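You operate a simulated robot arm through the tools that you are given. There is no shell and no other tool.

You are at the controls of a simulated robot arm. One attempt, no reset.

## Task
Stop the reader, switch off the logger and the silver monitor, and slide the orange slider to its blank end.
Fine: leave all plugs where they are.

It is judged by the outcome, as a careful person would: the job done as asked, and still so three seconds after it is handed in. It fails if anything else is knocked over, pushed out of place, dropped, spilled or broken.

## Robot
A 7-joint arm with a two-finger parallel gripper, fixed in place. Base frame: the origin is at the foot of the arm, x ahead of it, y to its left, z up. Units: mm, rad, N and s.
Its first joint turns from -2.304 to 2.304 rad. Payload 3.91 kg.
Tool frame: the origin (TCP) lies between the finger pads and is the grasp point; the fingertips stand 30 mm ahead of it; z points along the fingers, y is the line along which they close. The gripper opens to 110 mm. The fingers are 20 mm wide and 10 mm thick; the gripper's body (48 by 112 mm) begins 55 mm behind the TCP.
Orientation is told as [roll, pitch, yaw] about the base's x, y, z axes, in that order, counted from this pose: with the fingers straight down and closing along the base's y, the tool's x points along the base's -x, its y along +y and its z along -z.

## Interface
- The arm moves only by the tool step_arm. Its argument "increments" is a list of rows, each a list of 7 numbers: the shift along the tool's x, y, z in units of 150 mm (1.0 is 150 mm), then the turn, a rotation vector about the tool's x, y, z in units of 180 degrees (1.0 is 180 degrees), then the closure in counts, from 0 (fully open) to 255 (shut). In form: [[tx, ty, tz, rx, ry, rz, fingers], ...]. A call has 1 to 20 rows; each row is the pose to reach, as a shift and turn from the pose commanded when the call began, along the tool's axes at that moment. A call with a number of a shift or a turn outside -1 to 1 is refused whole. Each row takes 0.2 s and may step no farther than 50 mm and 0.15 rad from the row before; otherwise, or with a gripper value out of range, the whole call is refused. A pose out of reach is approached as far as the arm can. The call stops where the force on the tool passes 70 N (or 10 N more than at its start, if that is more) or the arm is blocked; 0.2 s more then pass. The fingers move at their own pace (about 108 mm/s each) and stop on an object; they squeeze with about 29 N. The grip force told is the motor's: it shows also when the fingers shut on nothing. Time passes only in rows, and 0.2 s behind the last, so rows that repeat a pose let the fingers close. The reply holds the time, the measured pose of the TCP, the force on the tool along the base axes, the opening and the grip force, in the units named above and with some noise, with the torque about the TCP (base axes, N m) and any sound that the robot's microphone picked up, and new pictures: "views" is both (left out), scene, wrist or none.
- Cameras (640 x 400 px; columns grow to the right, rows downward): "scene" is fixed at [400.4, -499.2, 1542.1]; the picture's right is [0.99, 0.12, 0.00], its down [0.05, -0.40, -0.92] and it looks along [-0.11, 0.91, -0.40] (base axes); focal length 368 px, centre (320, 200). "wrist" rides on the gripper at [72, 17, -103] in the tool frame; the picture's right is [-0.23, 0.97, 0.00], its down [-0.76, -0.18, -0.62] and it looks along [-0.61, -0.14, 0.78] (tool axes); focal length 222 px, centre (320, 200). There is no depth. A picture from a camera that has moved, and an enlarged one, comes with that camera's place and axes in the base frame and with its lens.
- close_up(camera, box): a new picture of the part [left, top, right, bottom] of that camera's present view, enlarged. The clock stands still meanwhile.
- finish_job(): hands the job in; it is judged then, once.

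Places have to be worked out from the pictures, the camera data and where the tool is seen. Open the gripper and draw the arm clear of the work before you hand the job in, unless the task says otherwise.

The tools are called after ">>>" by a JSON object that holds its "name" and its "arguments". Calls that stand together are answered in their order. step_arm: Moves the arm, as the interface text tells. Its arguments: {"type":"object","properties":{"increments":{"type":"array"},"views":{"type":"string","enum":["both","scene","wrist","none"]}},"required":["increments"]} The other tools are called the same way: close_up (camera, box) takes an enlarged picture of a part of a camera's view; finish_job () hands the job in.

At the start:

```text
t: 0.0
ee_pos: [139.9, 482.0, 1302.6]
tcp_rot: [0.002, -0.001, -0.001]
wrist_force: [0.0, 0.2, 0.0]
ft_torque: [0.04, 0.0, 0.01]
opening: 109.9
finger_force: 0.1
```

scene: 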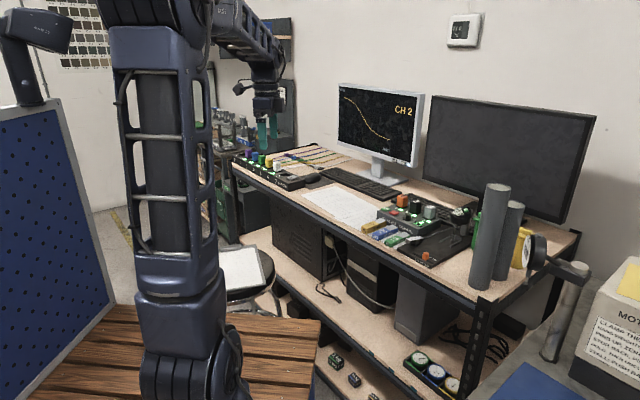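
wrist: 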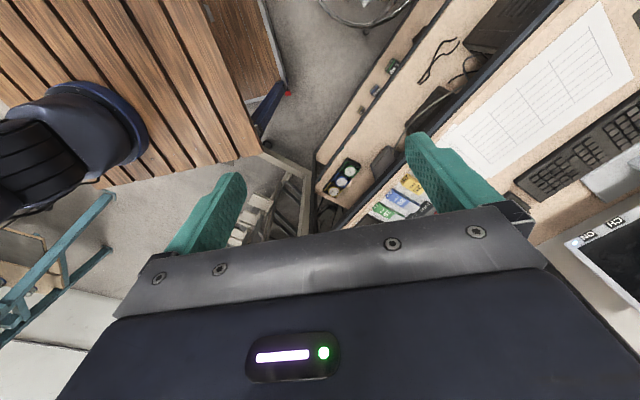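

The scene shows a desk with two monitors, control panels and boxes. I'll look closer at several areas to identify the reader, the logger, the silver monitor and the orange slider.

>>> {"name": "close_up", "arguments": {"camera": "scene", "box": [360, 180, 480, 270]}}

>>> {"name": "close_up", "arguments": {"camera": "scene", "box": [225, 130, 345, 205]}}

>>> {"name": "close_up", "arguments": {"camera": "scene", "box": [320, 70, 440, 200]}}

>>> {"name": "close_up", "arguments": {"camera": "scene", "box": [460, 170, 640, 300]}}

>>> {"name": "close_up", "arguments": {"camera": "scene", "box": [310, 330, 480, 400]}}

```text
4.44 times, centred on (420, 225) of scene
camera zoom: at [400.4, -499.2, 1542.1], right [0.99, 0.12, 0.0], down [0.05, -0.4, -0.92], along [-0.11, 0.91, -0.4], focal length 1633 px, centre (-124, 89)
```

zoom: 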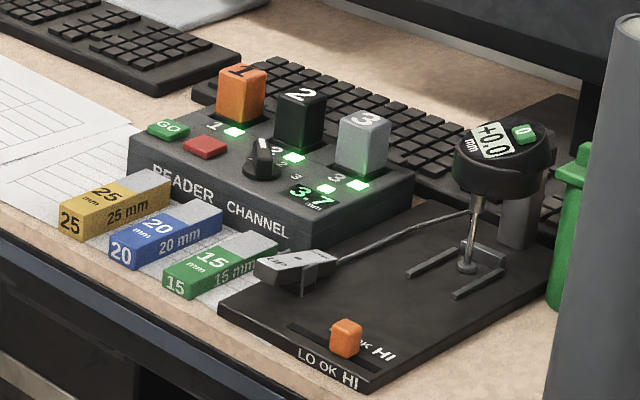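

```text
5.33 times, centred on (285, 168) of scene
camera zoom: at [400.4, -499.2, 1542.1], right [0.99, 0.12, 0.0], down [0.05, -0.4, -0.92], along [-0.11, 0.91, -0.4], focal length 1960 px, centre (507, 373)
```

zoom: 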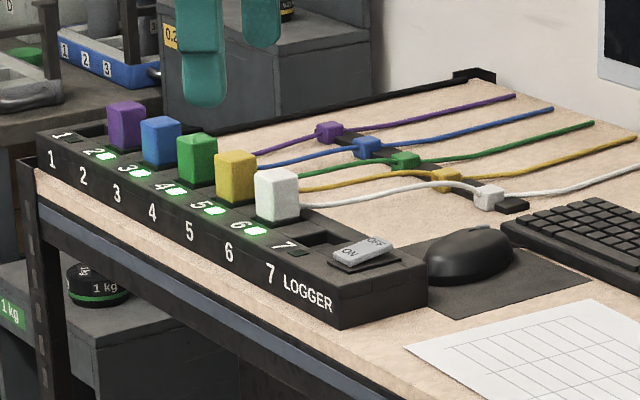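

```text
3.08 times, centred on (380, 135) of scene
camera zoom: at [400.4, -499.2, 1542.1], right [0.99, 0.12, 0.0], down [0.05, -0.4, -0.92], along [-0.11, 0.91, -0.4], focal length 1131 px, centre (135, 400)
```

zoom: 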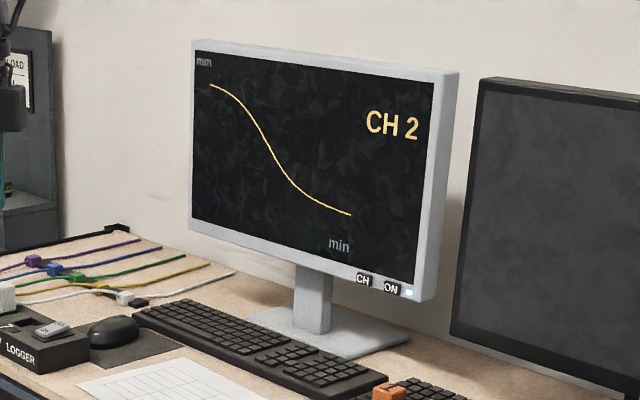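

```text
3.08 times, centred on (550, 235) of scene
camera zoom: at [400.4, -499.2, 1542.1], right [0.99, 0.12, 0.0], down [0.05, -0.4, -0.92], along [-0.11, 0.91, -0.4], focal length 1131 px, centre (-388, 92)
```

zoom: 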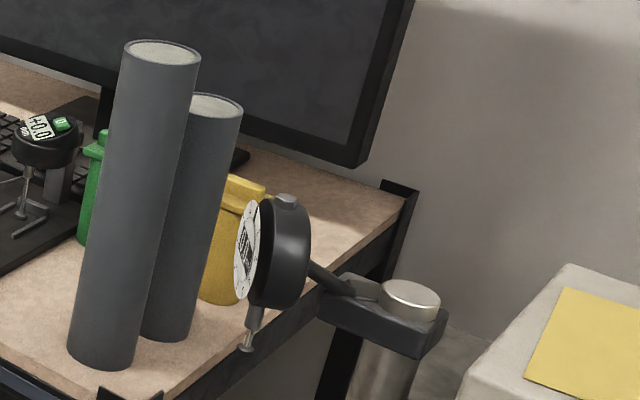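

```text
3.76 times, centred on (395, 365) of scene
camera zoom: at [400.4, -499.2, 1542.1], right [0.99, 0.12, 0.0], down [0.05, -0.4, -0.92], along [-0.11, 0.91, -0.4], focal length 1383 px, centre (38, -421)
```

zoom: 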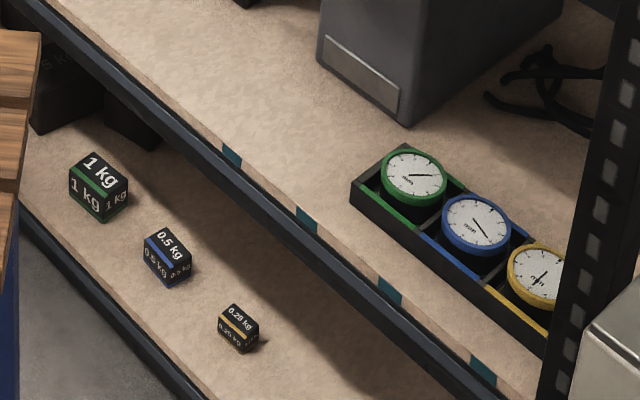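

The reader (GO / red button), the logger rocker, the silver monitor's CH/ON buttons and the orange slider with LO/OK/HI marks are all visible. I'll zoom in on these and on the wrist view so I can triangulate them.

>>> {"name": "close_up", "arguments": {"camera": "scene", "box": [405, 235, 455, 270]}}

>>> {"name": "close_up", "arguments": {"camera": "scene", "box": [375, 195, 425, 230]}}

>>> {"name": "close_up", "arguments": {"camera": "scene", "box": [385, 145, 425, 180]}}

>>> {"name": "close_up", "arguments": {"camera": "scene", "box": [270, 160, 310, 195]}}

>>> {"name": "close_up", "arguments": {"camera": "wrist", "box": [340, 130, 460, 230]}}

>>> {"name": "close_up", "arguments": {"camera": "wrist", "box": [520, 160, 640, 260]}}

```text
11.43 times, centred on (430, 252) of scene
camera zoom: at [400.4, -499.2, 1542.1], right [0.99, 0.12, 0.0], down [0.05, -0.4, -0.92], along [-0.11, 0.91, -0.4], focal length 4200 px, centre (-937, -400)
```

zoom: 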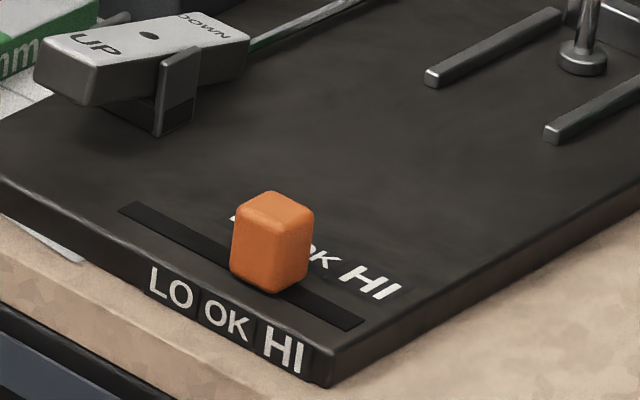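

```text
11.43 times, centred on (400, 212) of scene
camera zoom: at [400.4, -499.2, 1542.1], right [0.99, 0.12, 0.0], down [0.05, -0.4, -0.92], along [-0.11, 0.91, -0.4], focal length 4200 px, centre (-594, 57)
```

zoom: 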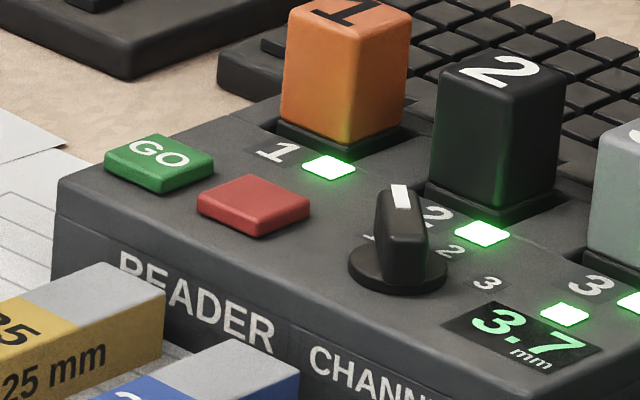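

```text
11.43 times, centred on (405, 162) of scene
camera zoom: at [400.4, -499.2, 1542.1], right [0.99, 0.12, 0.0], down [0.05, -0.4, -0.92], along [-0.11, 0.91, -0.4], focal length 4200 px, centre (-651, 629)
```

zoom: 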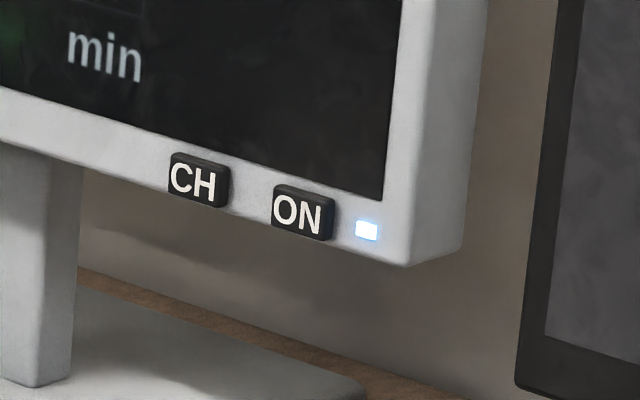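

```text
11.43 times, centred on (290, 178) of scene
camera zoom: at [400.4, -499.2, 1542.1], right [0.99, 0.12, 0.0], down [0.05, -0.4, -0.92], along [-0.11, 0.91, -0.4], focal length 4200 px, centre (663, 457)
```

zoom: 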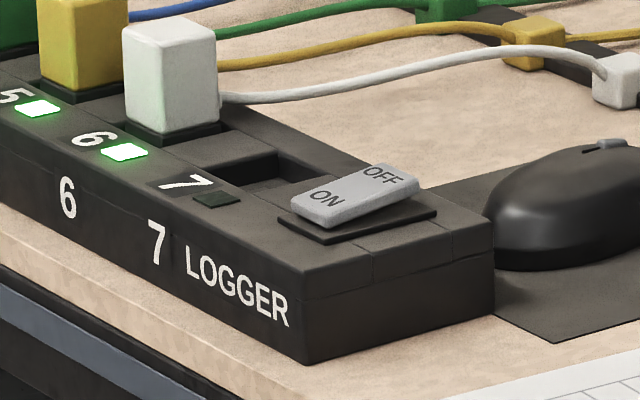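

```text
4.00 times, centred on (400, 180) of wrist
camera zoom: at [68.2, 499.1, 1405.8], right [0.23, 0.97, 0.0], down [0.76, -0.18, 0.62], along [0.61, -0.14, -0.78], focal length 888 px, centre (0, 280)
```

zoom: 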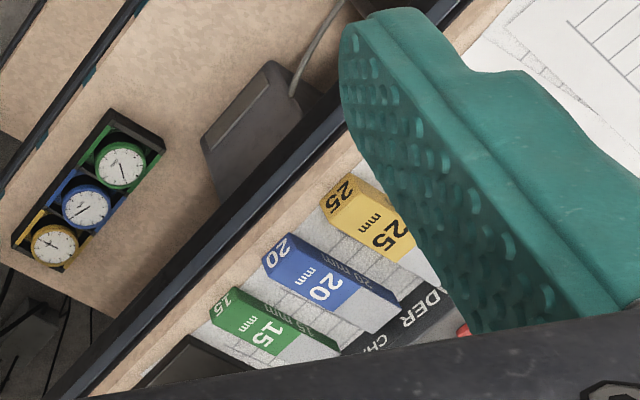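

```text
4.00 times, centred on (580, 210) of wrist
camera zoom: at [68.2, 499.1, 1405.8], right [0.23, 0.97, 0.0], down [0.76, -0.18, 0.62], along [0.61, -0.14, -0.78], focal length 888 px, centre (-720, 160)
```

zoom: 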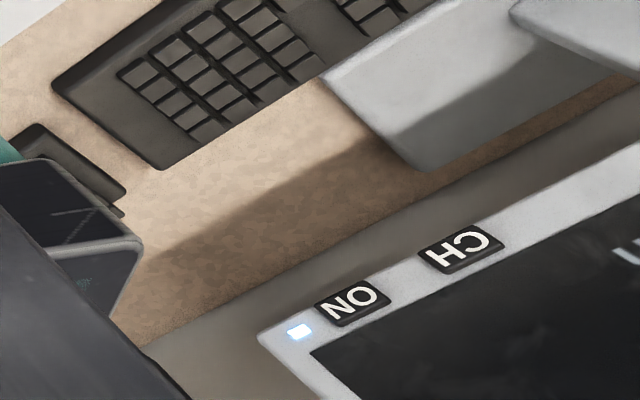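

Triangulating from both cameras, I put the desk top at z≈920 and the desk turned about 45° to the base. The targets come out as: red button ≈(522,717,970), monitor ON button ≈(567,995,1070), slider ≈(600,469,950), logger rocker ≈(100,1060,965). I'll start by turning the tool 45° to square up with the desk while moving over it at a safe height.

>>> {"name": "step_arm", "arguments": {"increments": [[-0.166, 0.03, 0, 0, 0, -0.0417, 0], [-0.333, 0.06, 0, 0, 0, -0.0833, 0], [-0.5, 0.1, 0, 0, 0, -0.125, 0], [-0.666, 0.13, 0, 0, 0, -0.1667, 60], [-0.833, 0.16, 0, 0, 0, -0.2083, 160], [-1, 0.2, 0, 0, 0, -0.25, 255], [-1, 0.2, 0, 0, 0, -0.25, 255]], "views": "both"}}

```text
t: 1.6
ee_pos: [288.9, 512.0, 1302.3]
tcp_rot: [0.0, 0.0, 0.787]
wrist_force: [0.1, 1.1, 0.2]
ft_torque: [-0.02, 0.0, 0.0]
opening: 0.0
finger_force: 28.9
camera wrist: at [228.0, 473.4, 1406.6], right [-0.53, 0.85, 0.0], down [0.66, 0.41, 0.62], along [0.53, 0.33, -0.78], focal length 222 px, centre (320, 200)
```

scene: 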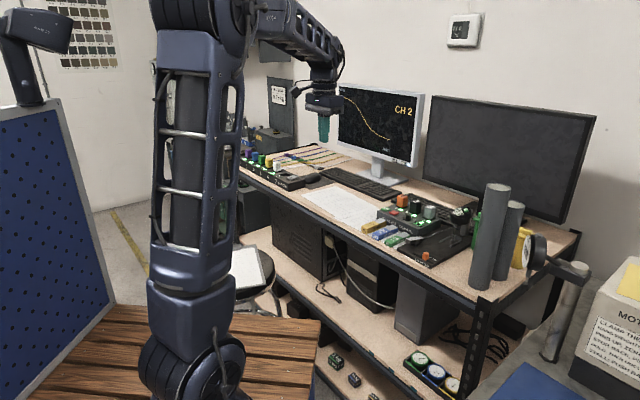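
wrist: 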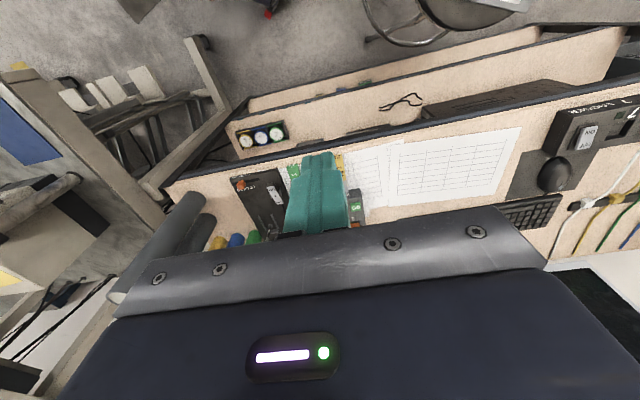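

The desk edge now runs almost level in the wrist view, and the logger rocker and slider are both visible. I'll zoom in on them to triangulate.

>>> {"name": "close_up", "arguments": {"camera": "wrist", "box": [540, 90, 640, 170]}}

>>> {"name": "close_up", "arguments": {"camera": "wrist", "box": [220, 160, 300, 250]}}

>>> {"name": "close_up", "arguments": {"camera": "wrist", "box": [330, 150, 390, 235]}}

```text
5.00 times, centred on (590, 130) of wrist
camera zoom: at [228.0, 473.4, 1406.6], right [-0.53, 0.85, 0.0], down [0.66, 0.41, 0.62], along [0.53, 0.33, -0.78], focal length 1111 px, centre (-1030, 550)
```

zoom: 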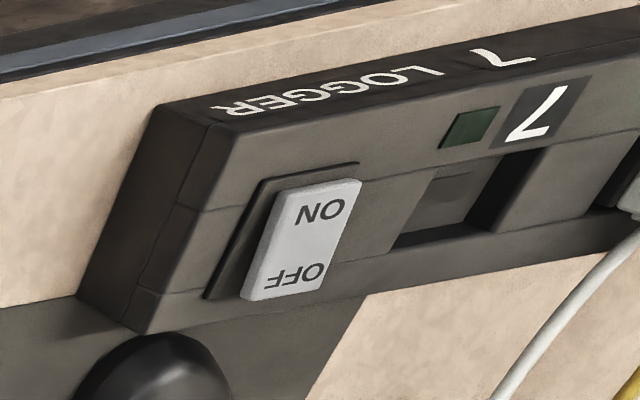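

```text
4.44 times, centred on (260, 205) of wrist
camera zoom: at [228.0, 473.4, 1406.6], right [-0.53, 0.85, 0.0], down [0.66, 0.41, 0.62], along [0.53, 0.33, -0.78], focal length 987 px, centre (587, 178)
```

zoom: 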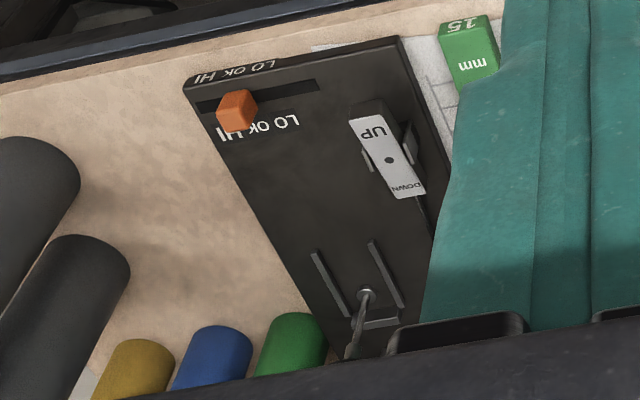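

```text
4.71 times, centred on (360, 192) of wrist
camera zoom: at [228.0, 473.4, 1406.6], right [-0.53, 0.85, 0.0], down [0.66, 0.41, 0.62], along [0.53, 0.33, -0.78], focal length 1045 px, centre (132, 235)
```

zoom: 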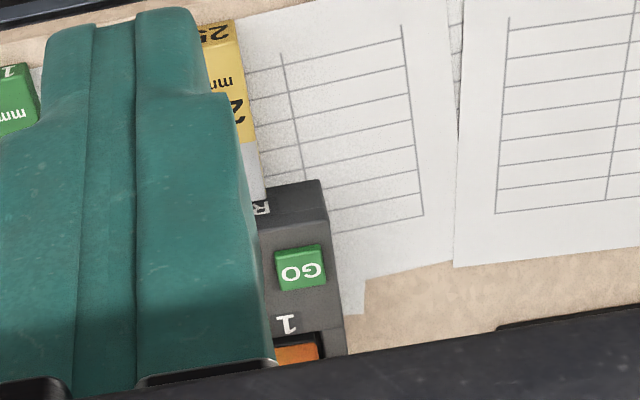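

Refined estimates: GO ≈(494,748,971), red button ≈(521,719,970), rocker OFF end ≈(105,1044,977), slider top ≈(600,473,953). On the slot, the blank end is the left one, beyond LO. Next I'll move above the reader.

>>> {"name": "step_arm", "arguments": {"increments": [[-0.25, -0.03, 0.1, 0, 0, 0, 255], [-0.5, -0.06, 0.2, 0, 0, 0, 255], [-0.75, -0.09, 0.3, 0, 0, 0, 255], [-1, -0.12, 0.4, 0, 0, 0, 255]], "views": "none"}}

>>> {"name": "step_arm", "arguments": {"increments": [[-0.25, 0, 0.15, 0, 0, 0, 255], [-0.5, 0, 0.3, 0, 0, 0, 255], [-0.75, 0, 0.45, 0, 0, 0, 255], [-0.8, 0, 0.6, 0, 0, 0, 255], [-0.8, 0, 0.6, 0, 0, 0, 255]], "views": "both"}}

```text
t: 2.6
ee_pos: [406.5, 603.0, 1244.3]
tcp_rot: [0.002, 0.0, 0.789]
wrist_force: [-1.3, -1.1, 0.6]
ft_torque: [0.01, -0.03, -0.03]
opening: 0.1
finger_force: 28.9
```

```text
t: 3.8
ee_pos: [494.2, 688.1, 1152.2]
tcp_rot: [0.0, -0.001, 0.788]
wrist_force: [0.2, 0.9, 0.0]
ft_torque: [-0.03, 0.01, 0.0]
opening: 0.0
finger_force: 28.7
camera wrist: at [431.8, 649.8, 1255.4], right [-0.53, 0.85, 0.0], down [0.66, 0.41, 0.62], along [0.53, 0.33, -0.78], focal length 222 px, centre (320, 200)
```

scene: 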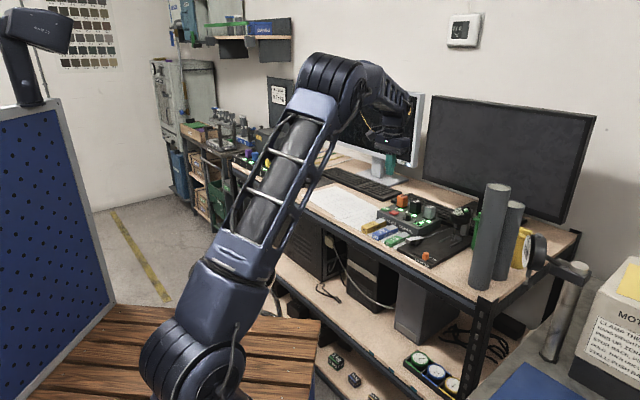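
wrist: 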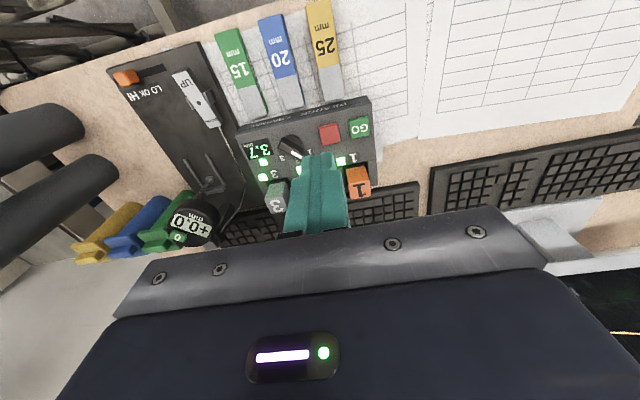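

Now both the red and GO buttons are visible just ahead of the fingers. I'll zoom in to locate them precisely, along with the slider.

>>> {"name": "close_up", "arguments": {"camera": "wrist", "box": [260, 90, 390, 190]}}

>>> {"name": "close_up", "arguments": {"camera": "wrist", "box": [90, 40, 220, 140]}}

```text
4.00 times, centred on (325, 140) of wrist
camera zoom: at [431.8, 649.8, 1255.4], right [-0.53, 0.85, 0.0], down [0.66, 0.41, 0.62], along [0.53, 0.33, -0.78], focal length 888 px, centre (300, 440)
```

zoom: 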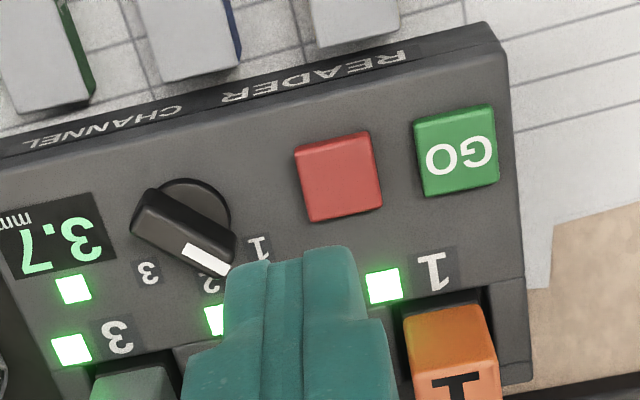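

```text
4.00 times, centred on (155, 90) of wrist
camera zoom: at [431.8, 649.8, 1255.4], right [-0.53, 0.85, 0.0], down [0.66, 0.41, 0.62], along [0.53, 0.33, -0.78], focal length 888 px, centre (980, 640)
```

zoom: 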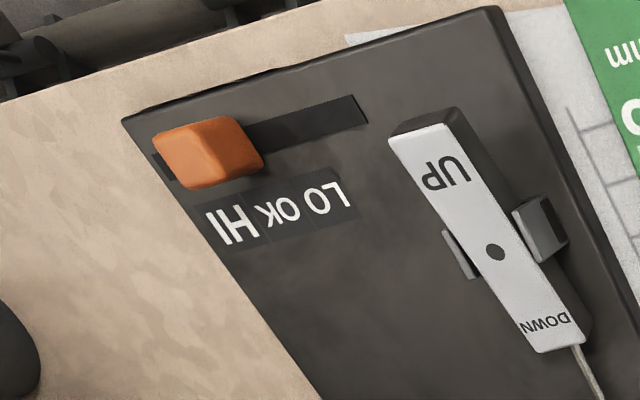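

The red button comes out at ≈(523,721,970), which agrees with my earlier estimate. I'll move the closed fingers directly over it and come down to about 25 mm above.

>>> {"name": "step_arm", "arguments": {"increments": [[-0.1, 0.006, 0.2, 0, 0, 0, 255], [-0.2, 0.012, 0.42, 0, 0, 0, 255], [-0.291, 0.019, 0.64, 0, 0, 0, 255], [-0.291, 0.019, 0.82, 0, 0, 0, 255], [-0.291, 0.019, 0.82, 0, 0, 0, 255]], "views": "both"}}

>>> {"name": "close_up", "arguments": {"camera": "wrist", "box": [240, 90, 400, 210]}}

>>> {"name": "close_up", "arguments": {"camera": "scene", "box": [370, 180, 430, 230]}}

```text
t: 5.0
ee_pos: [521.8, 722.2, 1027.7]
tcp_rot: [0.0, 0.0, 0.787]
wrist_force: [-0.4, -0.3, 0.1]
ft_torque: [0.0, -0.03, 0.03]
opening: 0.1
finger_force: 29.2
camera wrist: at [460.0, 684.1, 1131.9], right [-0.53, 0.85, 0.0], down [0.66, 0.41, 0.62], along [0.53, 0.33, -0.78], focal length 222 px, centre (320, 200)
```

scene: 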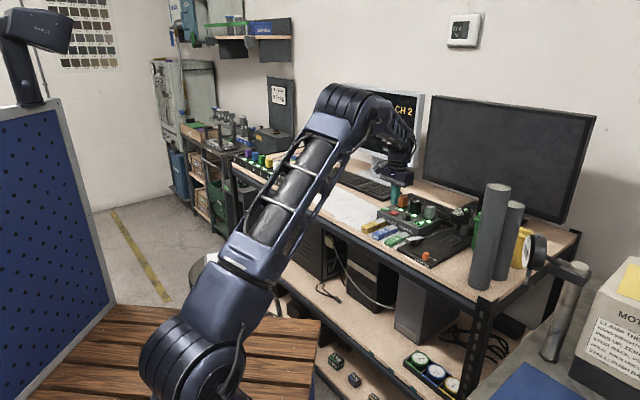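
wrist: 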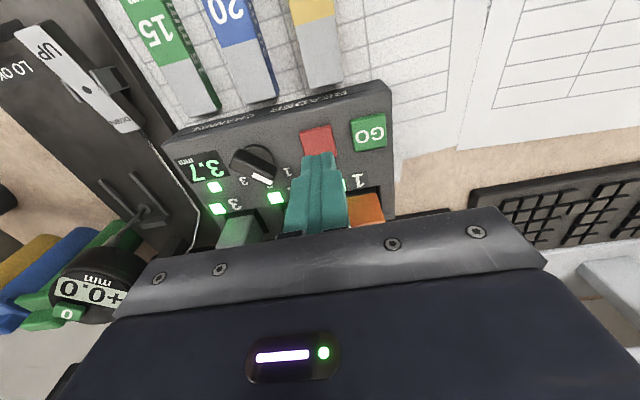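

```text
3.33 times, centred on (320, 150) of wrist
camera zoom: at [460.0, 684.1, 1131.9], right [-0.53, 0.85, 0.0], down [0.66, 0.41, 0.62], along [0.53, 0.33, -0.78], focal length 740 px, centre (320, 367)
```

zoom: 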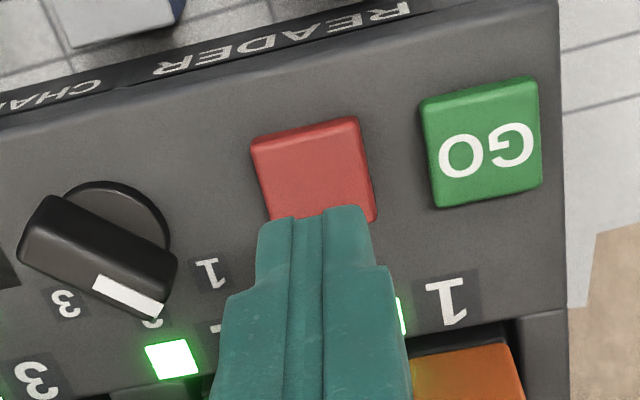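

```text
8.00 times, centred on (400, 205) of scene
camera zoom: at [400.4, -499.2, 1542.1], right [0.99, 0.12, 0.0], down [0.05, -0.4, -0.92], along [-0.11, 0.91, -0.4], focal length 2940 px, centre (-320, 160)
```

zoom: 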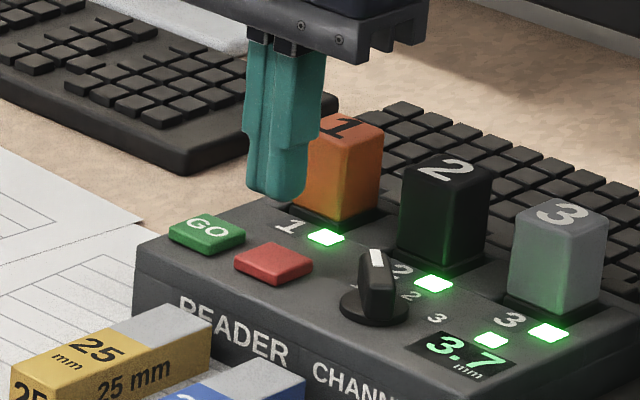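

The fingers sit centred above the red button, with the tips at about z≈998 and the button top at about 970. I'll descend gently until I make contact.

>>> {"name": "step_arm", "arguments": {"increments": [[0, 0, 0.06, 0, 0, 0, 255], [0, 0, 0.12, 0, 0, 0, 255], [0, 0, 0.15, 0, 0, 0, 255], [0, 0, 0.17, 0, 0, 0, 255], [0, 0, 0.19, 0, 0, 0, 255]], "views": "wrist"}}

>>> {"name": "close_up", "arguments": {"camera": "scene", "box": [370, 180, 430, 230]}}

```text
t: 6.2
ee_pos: [520.8, 723.0, 1000.5]
tcp_rot: [0.0, -0.001, 0.786]
wrist_force: [-0.2, 0.4, 0.9]
ft_torque: [-0.02, -0.02, -0.02]
opening: 0.0
finger_force: 29.1
camera wrist: at [460.0, 683.9, 1104.2], right [-0.53, 0.85, 0.0], down [0.66, 0.41, 0.62], along [0.53, 0.33, -0.78], focal length 222 px, centre (320, 200)
```

wrist: 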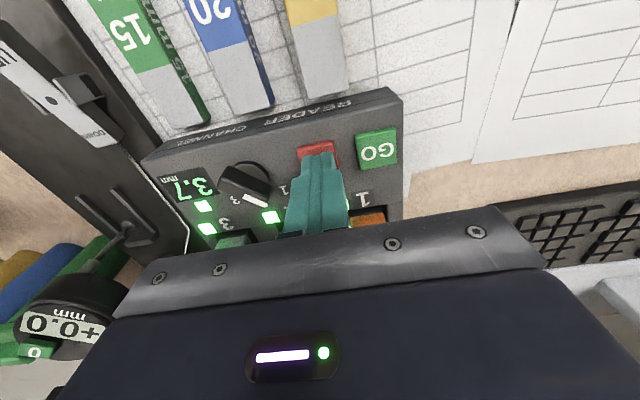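

```text
8.00 times, centred on (400, 205) of scene
camera zoom: at [400.4, -499.2, 1542.1], right [0.99, 0.12, 0.0], down [0.05, -0.4, -0.92], along [-0.11, 0.91, -0.4], focal length 2940 px, centre (-320, 160)
```

zoom: 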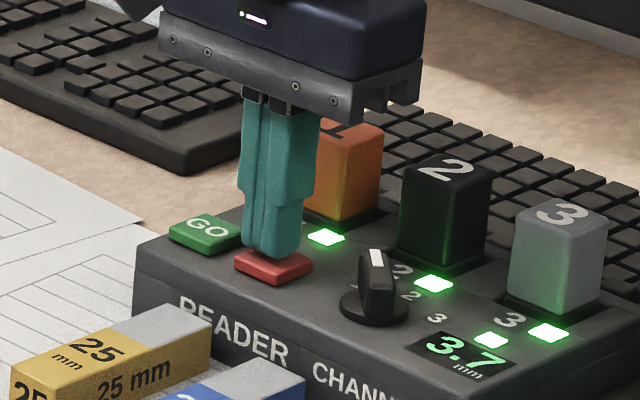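

The fingertips are just about touching the button, with the force still close to zero. I'll continue down in small steps.

>>> {"name": "step_arm", "arguments": {"increments": [[0, 0, 0.01, 0, 0, 0, 255], [0, 0, 0.02, 0, 0, 0, 255], [0, 0, 0.03, 0, 0, 0, 255]], "views": "none"}}

>>> {"name": "close_up", "arguments": {"camera": "scene", "box": [370, 180, 430, 230]}}

```text
t: 7.0
ee_pos: [521.3, 723.0, 996.5]
tcp_rot: [0.0, -0.001, 0.785]
wrist_force: [-0.6, 0.2, 0.7]
ft_torque: [0.02, 0.01, 0.02]
opening: 0.0
finger_force: 28.6
```

```text
8.00 times, centred on (400, 205) of scene
camera zoom: at [400.4, -499.2, 1542.1], right [0.99, 0.12, 0.0], down [0.05, -0.4, -0.92], along [-0.11, 0.91, -0.4], focal length 2940 px, centre (-320, 160)
```

zoom: 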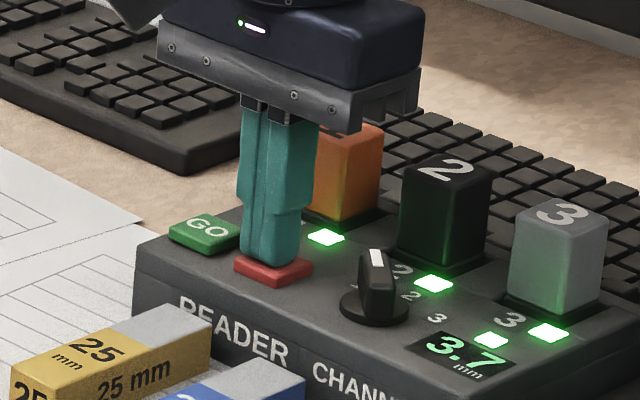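

Still no noticeable force, with the tips at z≈966. I'll press a bit farther and watch for force or a click.

>>> {"name": "step_arm", "arguments": {"increments": [[0, 0, 0.01, 0, 0, 0, 255], [0, 0, 0.02, 0, 0, 0, 255], [0, 0, 0.03, 0, 0, 0, 255]], "views": "none"}}

>>> {"name": "close_up", "arguments": {"camera": "scene", "box": [370, 180, 430, 230]}}

```text
t: 7.8
ee_pos: [520.3, 722.8, 994.2]
tcp_rot: [0.0, -0.003, 0.786]
wrist_force: [3.5, -1.8, 11.0]
ft_torque: [-0.09, -0.07, -0.01]
opening: 0.0
finger_force: 29.0
heard: click
```

```text
8.00 times, centred on (400, 205) of scene
camera zoom: at [400.4, -499.2, 1542.1], right [0.99, 0.12, 0.0], down [0.05, -0.4, -0.92], along [-0.11, 0.91, -0.4], focal length 2940 px, centre (-320, 160)
```

zoom: 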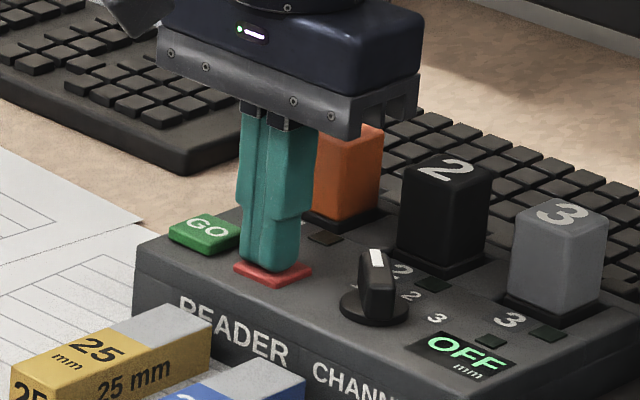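

There was a click, and the reader's display now shows OFF with its lights out, so the reader is stopped. I'll lift straight up, then move left toward the monitor.

>>> {"name": "step_arm", "arguments": {"increments": [[0, 0, -0.1, 0, 0, 0, 255], [0, 0, -0.4, 0, 0, 0, 255], [0, 0, -0.7, 0, 0, 0, 255], [0, 0, -1, 0, 0, 0, 255], [0, 0, -1, 0, 0, 0, 255]], "views": "none"}}

>>> {"name": "step_arm", "arguments": {"increments": [[0, 0.3, -0.1, 0, 0, 0, 255], [0, 0.6, -0.2, 0, 0, 0, 255], [0, 0.85, -0.3, 0, 0, 0, 255], [0, 1, -0.4, 0, 0, 0, 255], [0, 1, -0.4, 0, 0, 0, 255]], "views": "both"}}

>>> {"name": "close_up", "arguments": {"camera": "scene", "box": [360, 180, 480, 270]}}

```text
t: 9.0
ee_pos: [521.7, 723.5, 1142.9]
tcp_rot: [0.0, 0.0, 0.788]
wrist_force: [0.1, 0.4, 0.2]
ft_torque: [0.01, 0.0, -0.03]
opening: 0.0
finger_force: 28.8
```

```text
t: 10.2
ee_pos: [414.3, 828.1, 1202.5]
tcp_rot: [0.0, -0.001, 0.784]
wrist_force: [-0.2, -0.7, -0.7]
ft_torque: [0.01, 0.0, 0.0]
opening: 0.0
finger_force: 28.8
camera wrist: at [352.6, 790.4, 1305.7], right [-0.53, 0.85, 0.0], down [0.66, 0.41, 0.62], along [0.53, 0.33, -0.78], focal length 222 px, centre (320, 200)
```

scene: 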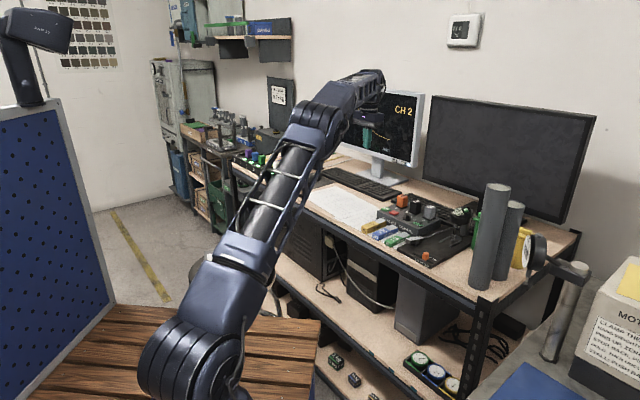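
wrist: 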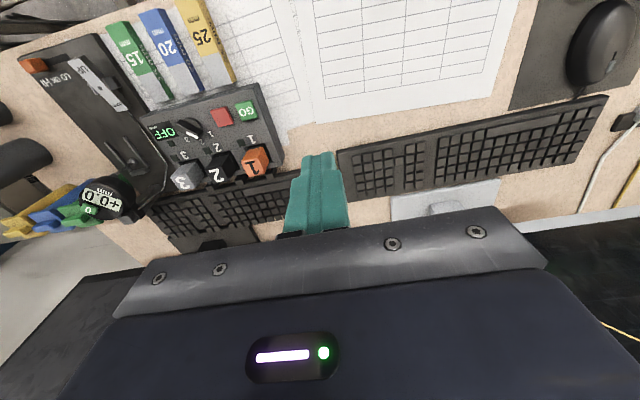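

```text
4.44 times, centred on (420, 225) of scene
camera zoom: at [400.4, -499.2, 1542.1], right [0.99, 0.12, 0.0], down [0.05, -0.4, -0.92], along [-0.11, 0.91, -0.4], focal length 1633 px, centre (-124, 89)
```

zoom: 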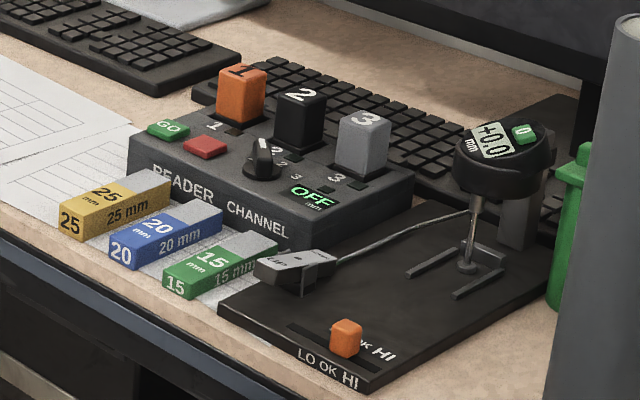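

The reader is off and everything around it is undisturbed. Next I'll pitch the tool up toward horizontal, fingers pointing at the monitor, starting with the first half of the turn.

>>> {"name": "step_arm", "arguments": {"increments": [[0, 0, 0, 0, -0.045, 0, 255], [0, 0, 0, 0, -0.09, 0, 255], [0, 0, 0, 0, -0.135, 0, 255], [0, 0, 0, 0, -0.18, 0, 255], [0, 0, 0, 0, -0.225, 0, 255], [0, 0, 0, 0, -0.25, 0, 255]], "views": "both"}}

```text
t: 11.6
ee_pos: [416.4, 829.8, 1201.4]
tcp_rot: [0.0, -0.787, 0.785]
wrist_force: [0.7, 0.2, -0.8]
ft_torque: [-0.01, 0.03, 0.0]
opening: 0.0
finger_force: 29.1
camera wrist: at [317.2, 753.3, 1223.6], right [-0.58, 0.8, 0.16], down [0.19, -0.06, 0.98], along [0.79, 0.6, -0.12], focal length 222 px, centre (320, 200)
```

scene: 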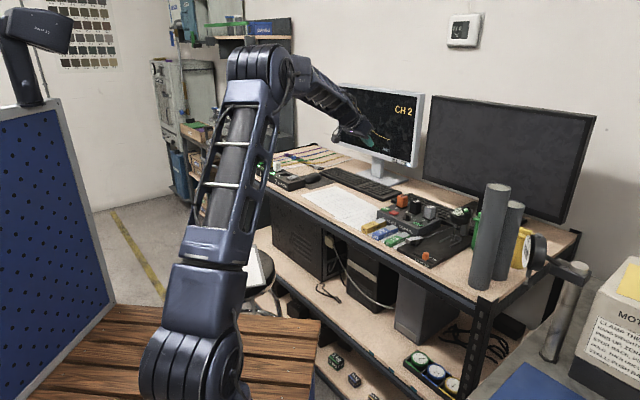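
wrist: 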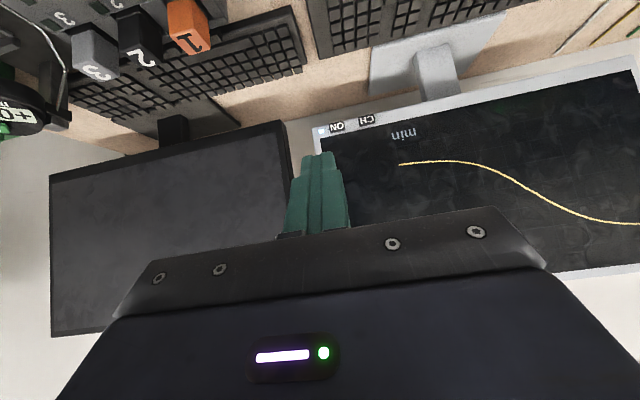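

The tool is at 45° and the ON button is in the wrist view. I'll zoom in to refine its position.

>>> {"name": "close_up", "arguments": {"camera": "wrist", "box": [290, 90, 410, 170]}}

```text
5.00 times, centred on (350, 130) of wrist
camera zoom: at [317.2, 753.3, 1223.6], right [-0.58, 0.8, 0.16], down [0.19, -0.06, 0.98], along [0.79, 0.6, -0.12], focal length 1111 px, centre (170, 550)
```

zoom: 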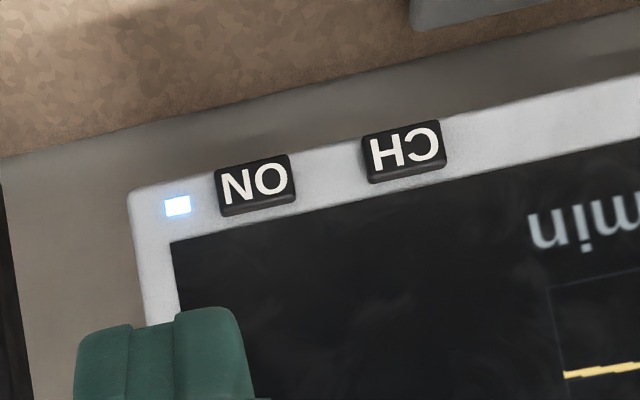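

The ON button refines to ≈(565,996,1068), facing straight along the desk's depth. I'll finish rotating to horizontal while moving slightly left.

>>> {"name": "step_arm", "arguments": {"increments": [[0, 0.02, 0, 0, -0.045, 0, 255], [0, 0.04, 0, 0, -0.09, 0, 255], [0, 0.06, 0, 0, -0.135, 0, 255], [0, 0.08, 0, 0, -0.18, 0, 255], [0, 0.08, 0, 0, -0.225, 0, 255], [0, 0.08, 0, 0, -0.25, 0, 255], [0, 0.08, 0, 0, -0.25, 0, 255]], "views": "both"}}

```text
t: 13.2
ee_pos: [406.4, 837.6, 1202.7]
tcp_rot: [-3.116, -1.57, -2.379]
wrist_force: [-0.6, 0.2, 0.7]
ft_torque: [-0.01, 0.06, 0.01]
opening: 0.3
finger_force: 28.5
camera wrist: at [322.0, 777.2, 1129.8], right [-0.69, 0.69, 0.23], down [-0.31, -0.57, 0.76], along [0.65, 0.45, 0.61], focal length 222 px, centre (320, 200)
```

scene: 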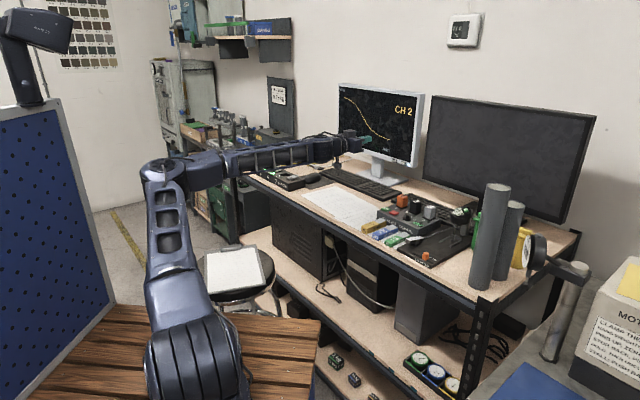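
wrist: 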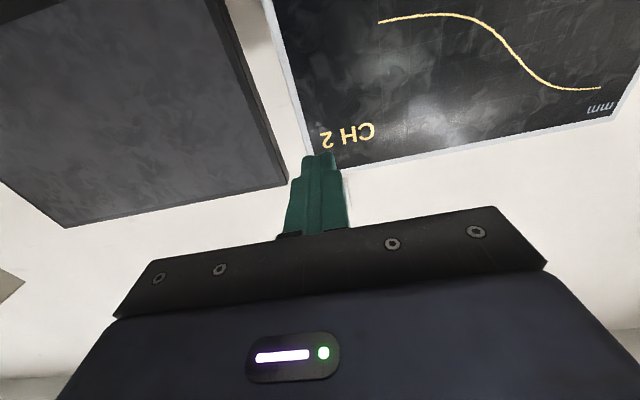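

The tool is horizontal and lined up at u≈-305. I'll lower it to the button's height (z≈1068) while staying well back from the screen.

>>> {"name": "step_arm", "arguments": {"increments": [[0.25, 0, 0, 0, 0, 0, 255], [0.5, 0, 0, 0, 0, 0, 255], [0.7, 0, 0, 0, 0, 0, 255], [0.89, 0, 0, 0, 0, 0, 255], [0.89, 0, 0, 0, 0, 0, 255]], "views": "both"}}

>>> {"name": "close_up", "arguments": {"camera": "scene", "box": [330, 110, 450, 210]}}

```text
t: 14.4
ee_pos: [406.4, 837.2, 1067.8]
tcp_rot: [-1.601, -1.57, 2.389]
wrist_force: [0.1, -0.4, 0.7]
ft_torque: [-0.03, 0.0, 0.0]
opening: 0.0
finger_force: 29.1
camera wrist: at [322.0, 776.8, 995.4], right [-0.69, 0.69, 0.23], down [-0.31, -0.57, 0.76], along [0.65, 0.45, 0.61], focal length 222 px, centre (320, 200)
```

scene: 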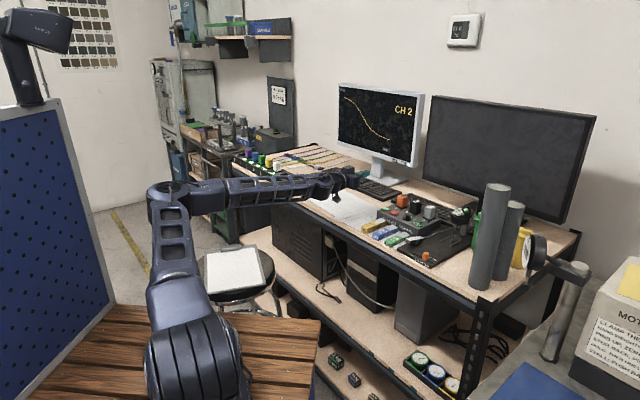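
wrist: 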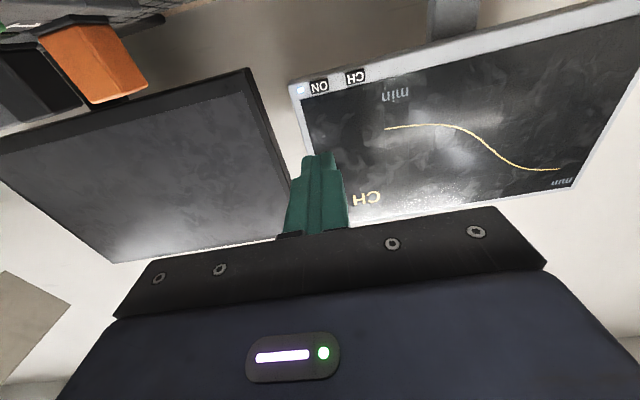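

```text
4.00 times, centred on (390, 160) of scene
camera zoom: at [400.4, -499.2, 1542.1], right [0.99, 0.12, 0.0], down [0.05, -0.4, -0.92], along [-0.11, 0.91, -0.4], focal length 1470 px, centre (40, 360)
```

zoom: 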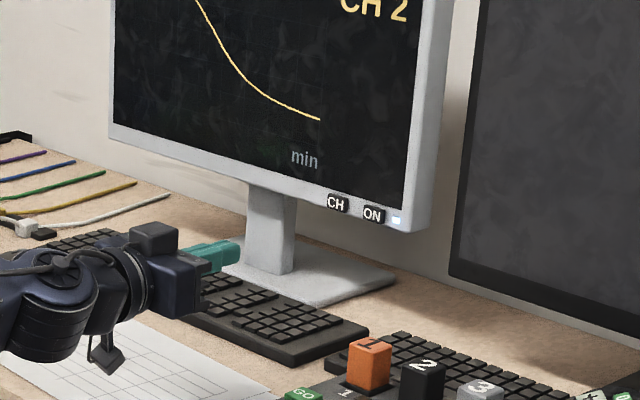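

I'll zoom in on the ON button again from this low viewpoint to check its height.

>>> {"name": "close_up", "arguments": {"camera": "wrist", "box": [280, 50, 400, 130]}}

```text
5.00 times, centred on (340, 90) of wrist
camera zoom: at [322.0, 776.8, 995.4], right [-0.69, 0.69, 0.23], down [-0.31, -0.57, 0.76], along [0.65, 0.45, 0.61], focal length 1111 px, centre (220, 750)
```

zoom: 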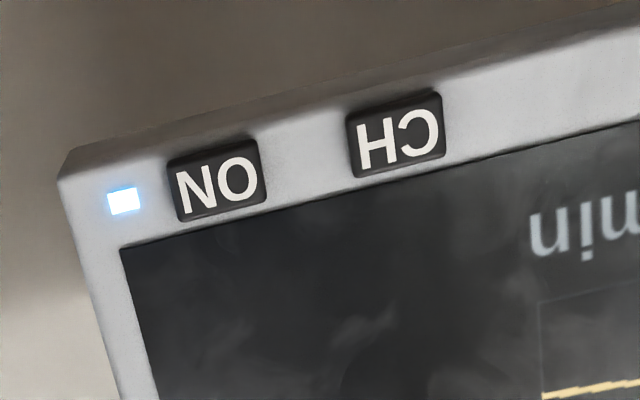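

Wrist-only triangulation puts ON at depth v≈1105–1116, u≈-305, z≈1064. I'll drop 3 mm and advance 140 mm, which stops short of the screen.

>>> {"name": "step_arm", "arguments": {"increments": [[0.01, 0, 0.25, 0, 0, 0, 255], [0.02, 0, 0.5, 0, 0, 0, 255], [0.02, 0, 0.75, 0, 0, 0, 255], [0.02, 0, 0.93, 0, 0, 0, 255], [0.02, 0, 0.93, 0, 0, 0, 255]], "views": "both"}}

>>> {"name": "close_up", "arguments": {"camera": "scene", "box": [350, 120, 430, 200]}}

>>> {"name": "close_up", "arguments": {"camera": "wrist", "box": [260, 80, 400, 200]}}

```text
t: 15.6
ee_pos: [506.2, 936.2, 1063.9]
tcp_rot: [0.272, -1.571, 0.514]
wrist_force: [0.3, -0.1, 0.3]
ft_torque: [0.0, 0.01, 0.02]
opening: 0.0
finger_force: 28.7
camera wrist: at [421.8, 875.6, 992.3], right [-0.69, 0.69, 0.23], down [-0.31, -0.57, 0.76], along [0.65, 0.45, 0.61], focal length 222 px, centre (320, 200)
```

scene: 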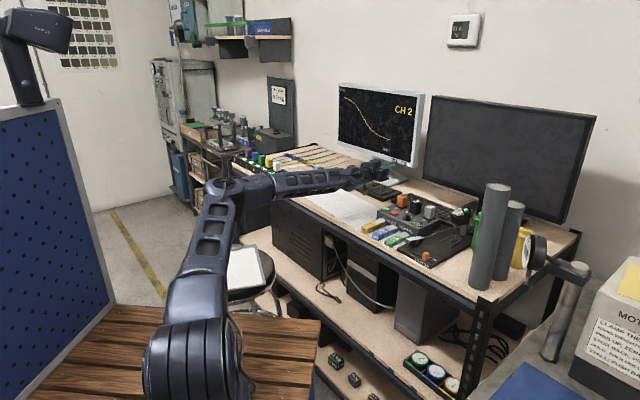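
wrist: 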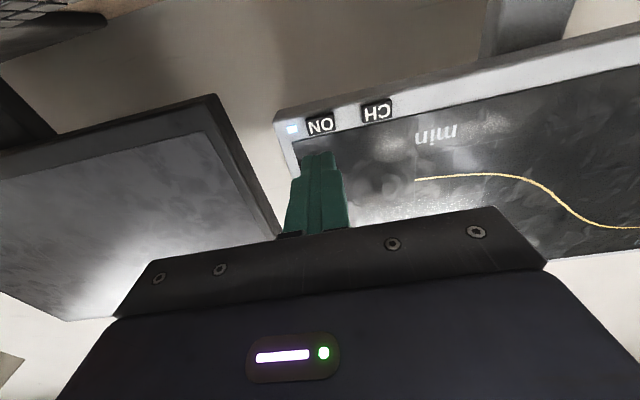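

```text
5.00 times, centred on (390, 160) of scene
camera zoom: at [400.4, -499.2, 1542.1], right [0.99, 0.12, 0.0], down [0.05, -0.4, -0.92], along [-0.11, 0.91, -0.4], focal length 1837 px, centre (-30, 400)
```

zoom: 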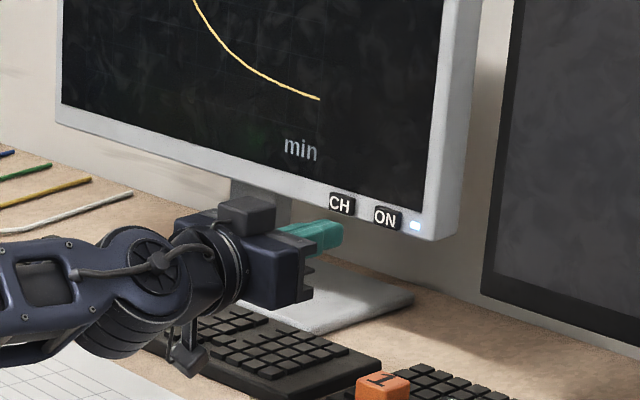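

```text
3.33 times, centred on (330, 140) of wrist
camera zoom: at [421.8, 875.6, 992.3], right [-0.69, 0.69, 0.23], down [-0.31, -0.57, 0.76], along [0.65, 0.45, 0.61], focal length 740 px, centre (287, 400)
```

zoom: 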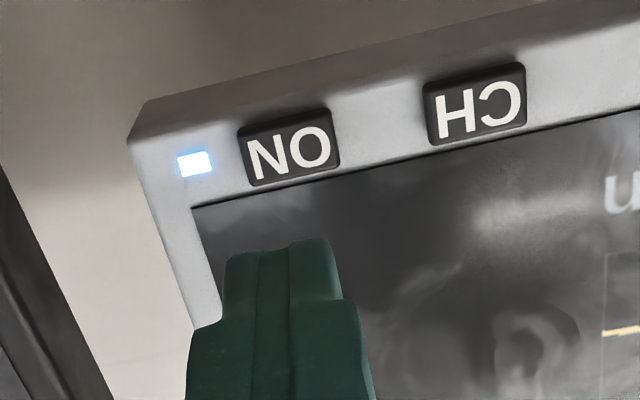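

The views now agree on ON at v≈1115, z≈1063, u≈-305. The fingertips are at v≈1050 and aligned, so I'll advance to about 12 mm short.

>>> {"name": "step_arm", "arguments": {"increments": [[0.005, 0.005, 0.13, 0, 0, 0, 255], [0.007, 0.005, 0.26, 0, 0, 0, 255], [0.007, 0.005, 0.35, 0, 0, 0, 255], [0.007, 0.005, 0.35, 0, 0, 0, 255]], "views": "wrist"}}

>>> {"name": "close_up", "arguments": {"camera": "scene", "box": [360, 130, 430, 190]}}

>>> {"name": "close_up", "arguments": {"camera": "wrist", "box": [260, 100, 400, 220]}}

```text
t: 16.6
ee_pos: [541.5, 973.4, 1063.0]
tcp_rot: [0.723, -1.57, 0.062]
wrist_force: [0.5, -0.6, 0.6]
ft_torque: [0.01, -0.01, 0.0]
opening: 0.0
finger_force: 28.6
camera wrist: at [457.9, 912.1, 991.3], right [-0.69, 0.69, 0.23], down [-0.31, -0.57, 0.76], along [0.65, 0.45, 0.61], focal length 222 px, centre (320, 200)
```

wrist: 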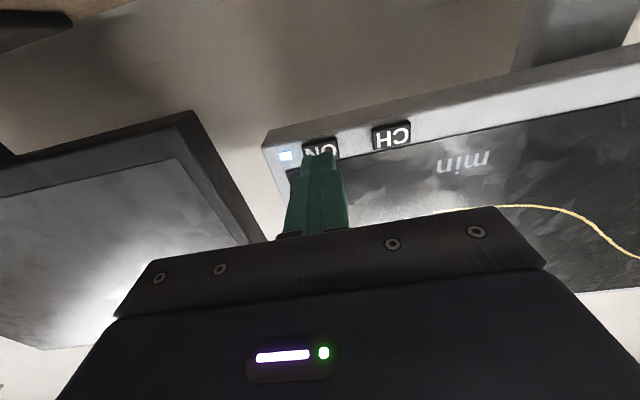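

```text
6.67 times, centred on (395, 160) of scene
camera zoom: at [400.4, -499.2, 1542.1], right [0.99, 0.12, 0.0], down [0.05, -0.4, -0.92], along [-0.11, 0.91, -0.4], focal length 2450 px, centre (-180, 467)
```

zoom: 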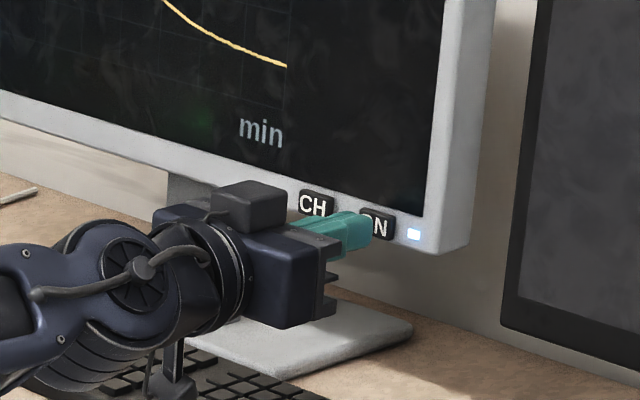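

```text
3.33 times, centred on (330, 160) of wrist
camera zoom: at [457.9, 912.1, 991.3], right [-0.69, 0.69, 0.23], down [-0.31, -0.57, 0.76], along [0.65, 0.45, 0.61], focal length 740 px, centre (287, 333)
```

zoom: 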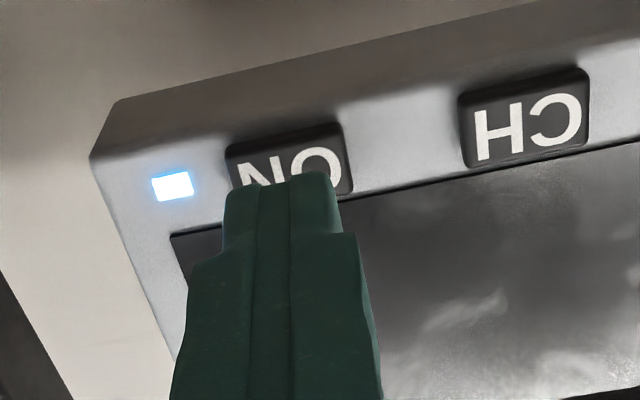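

The fingertips are about 14 mm from the ON button and well aligned. I'll advance slowly now to touch it.

>>> {"name": "step_arm", "arguments": {"increments": [[0, 0, 0.03, 0, 0, 0, 255], [0, 0, 0.053, 0, 0, 0, 255], [0, 0, 0.067, 0, 0, 0, 255], [0, 0, 0.08, 0, 0, 0, 255]], "views": "none"}}

>>> {"name": "close_up", "arguments": {"camera": "scene", "box": [360, 130, 430, 190]}}

>>> {"name": "close_up", "arguments": {"camera": "wrist", "box": [260, 100, 400, 220]}}

```text
t: 17.6
ee_pos: [550.6, 982.7, 1063.3]
tcp_rot: [1.344, -1.572, -0.555]
wrist_force: [-1.9, 0.2, -0.4]
ft_torque: [0.04, 0.0, 0.05]
opening: 0.0
finger_force: 28.7
```

```text
6.67 times, centred on (395, 160) of scene
camera zoom: at [400.4, -499.2, 1542.1], right [0.99, 0.12, 0.0], down [0.05, -0.4, -0.92], along [-0.11, 0.91, -0.4], focal length 2450 px, centre (-180, 467)
```

zoom: 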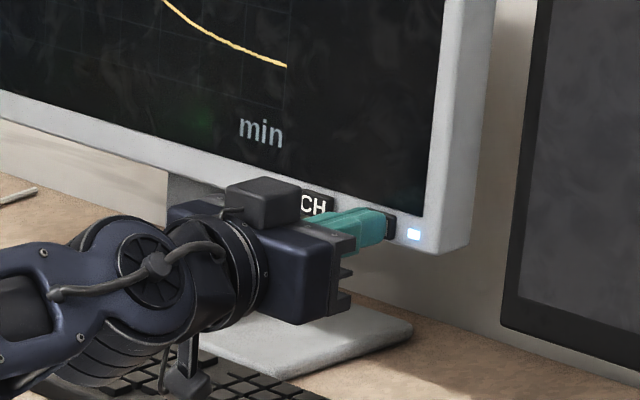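

```text
3.33 times, centred on (330, 160) of wrist
camera zoom: at [467.0, 921.8, 991.0], right [-0.69, 0.69, 0.23], down [-0.31, -0.57, 0.76], along [0.65, 0.45, 0.61], focal length 740 px, centre (287, 333)
```

zoom: 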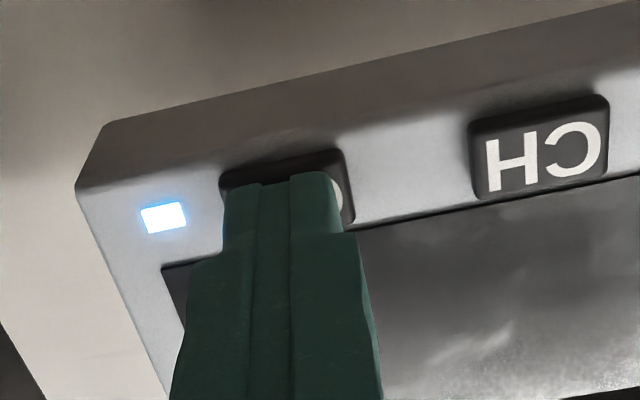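

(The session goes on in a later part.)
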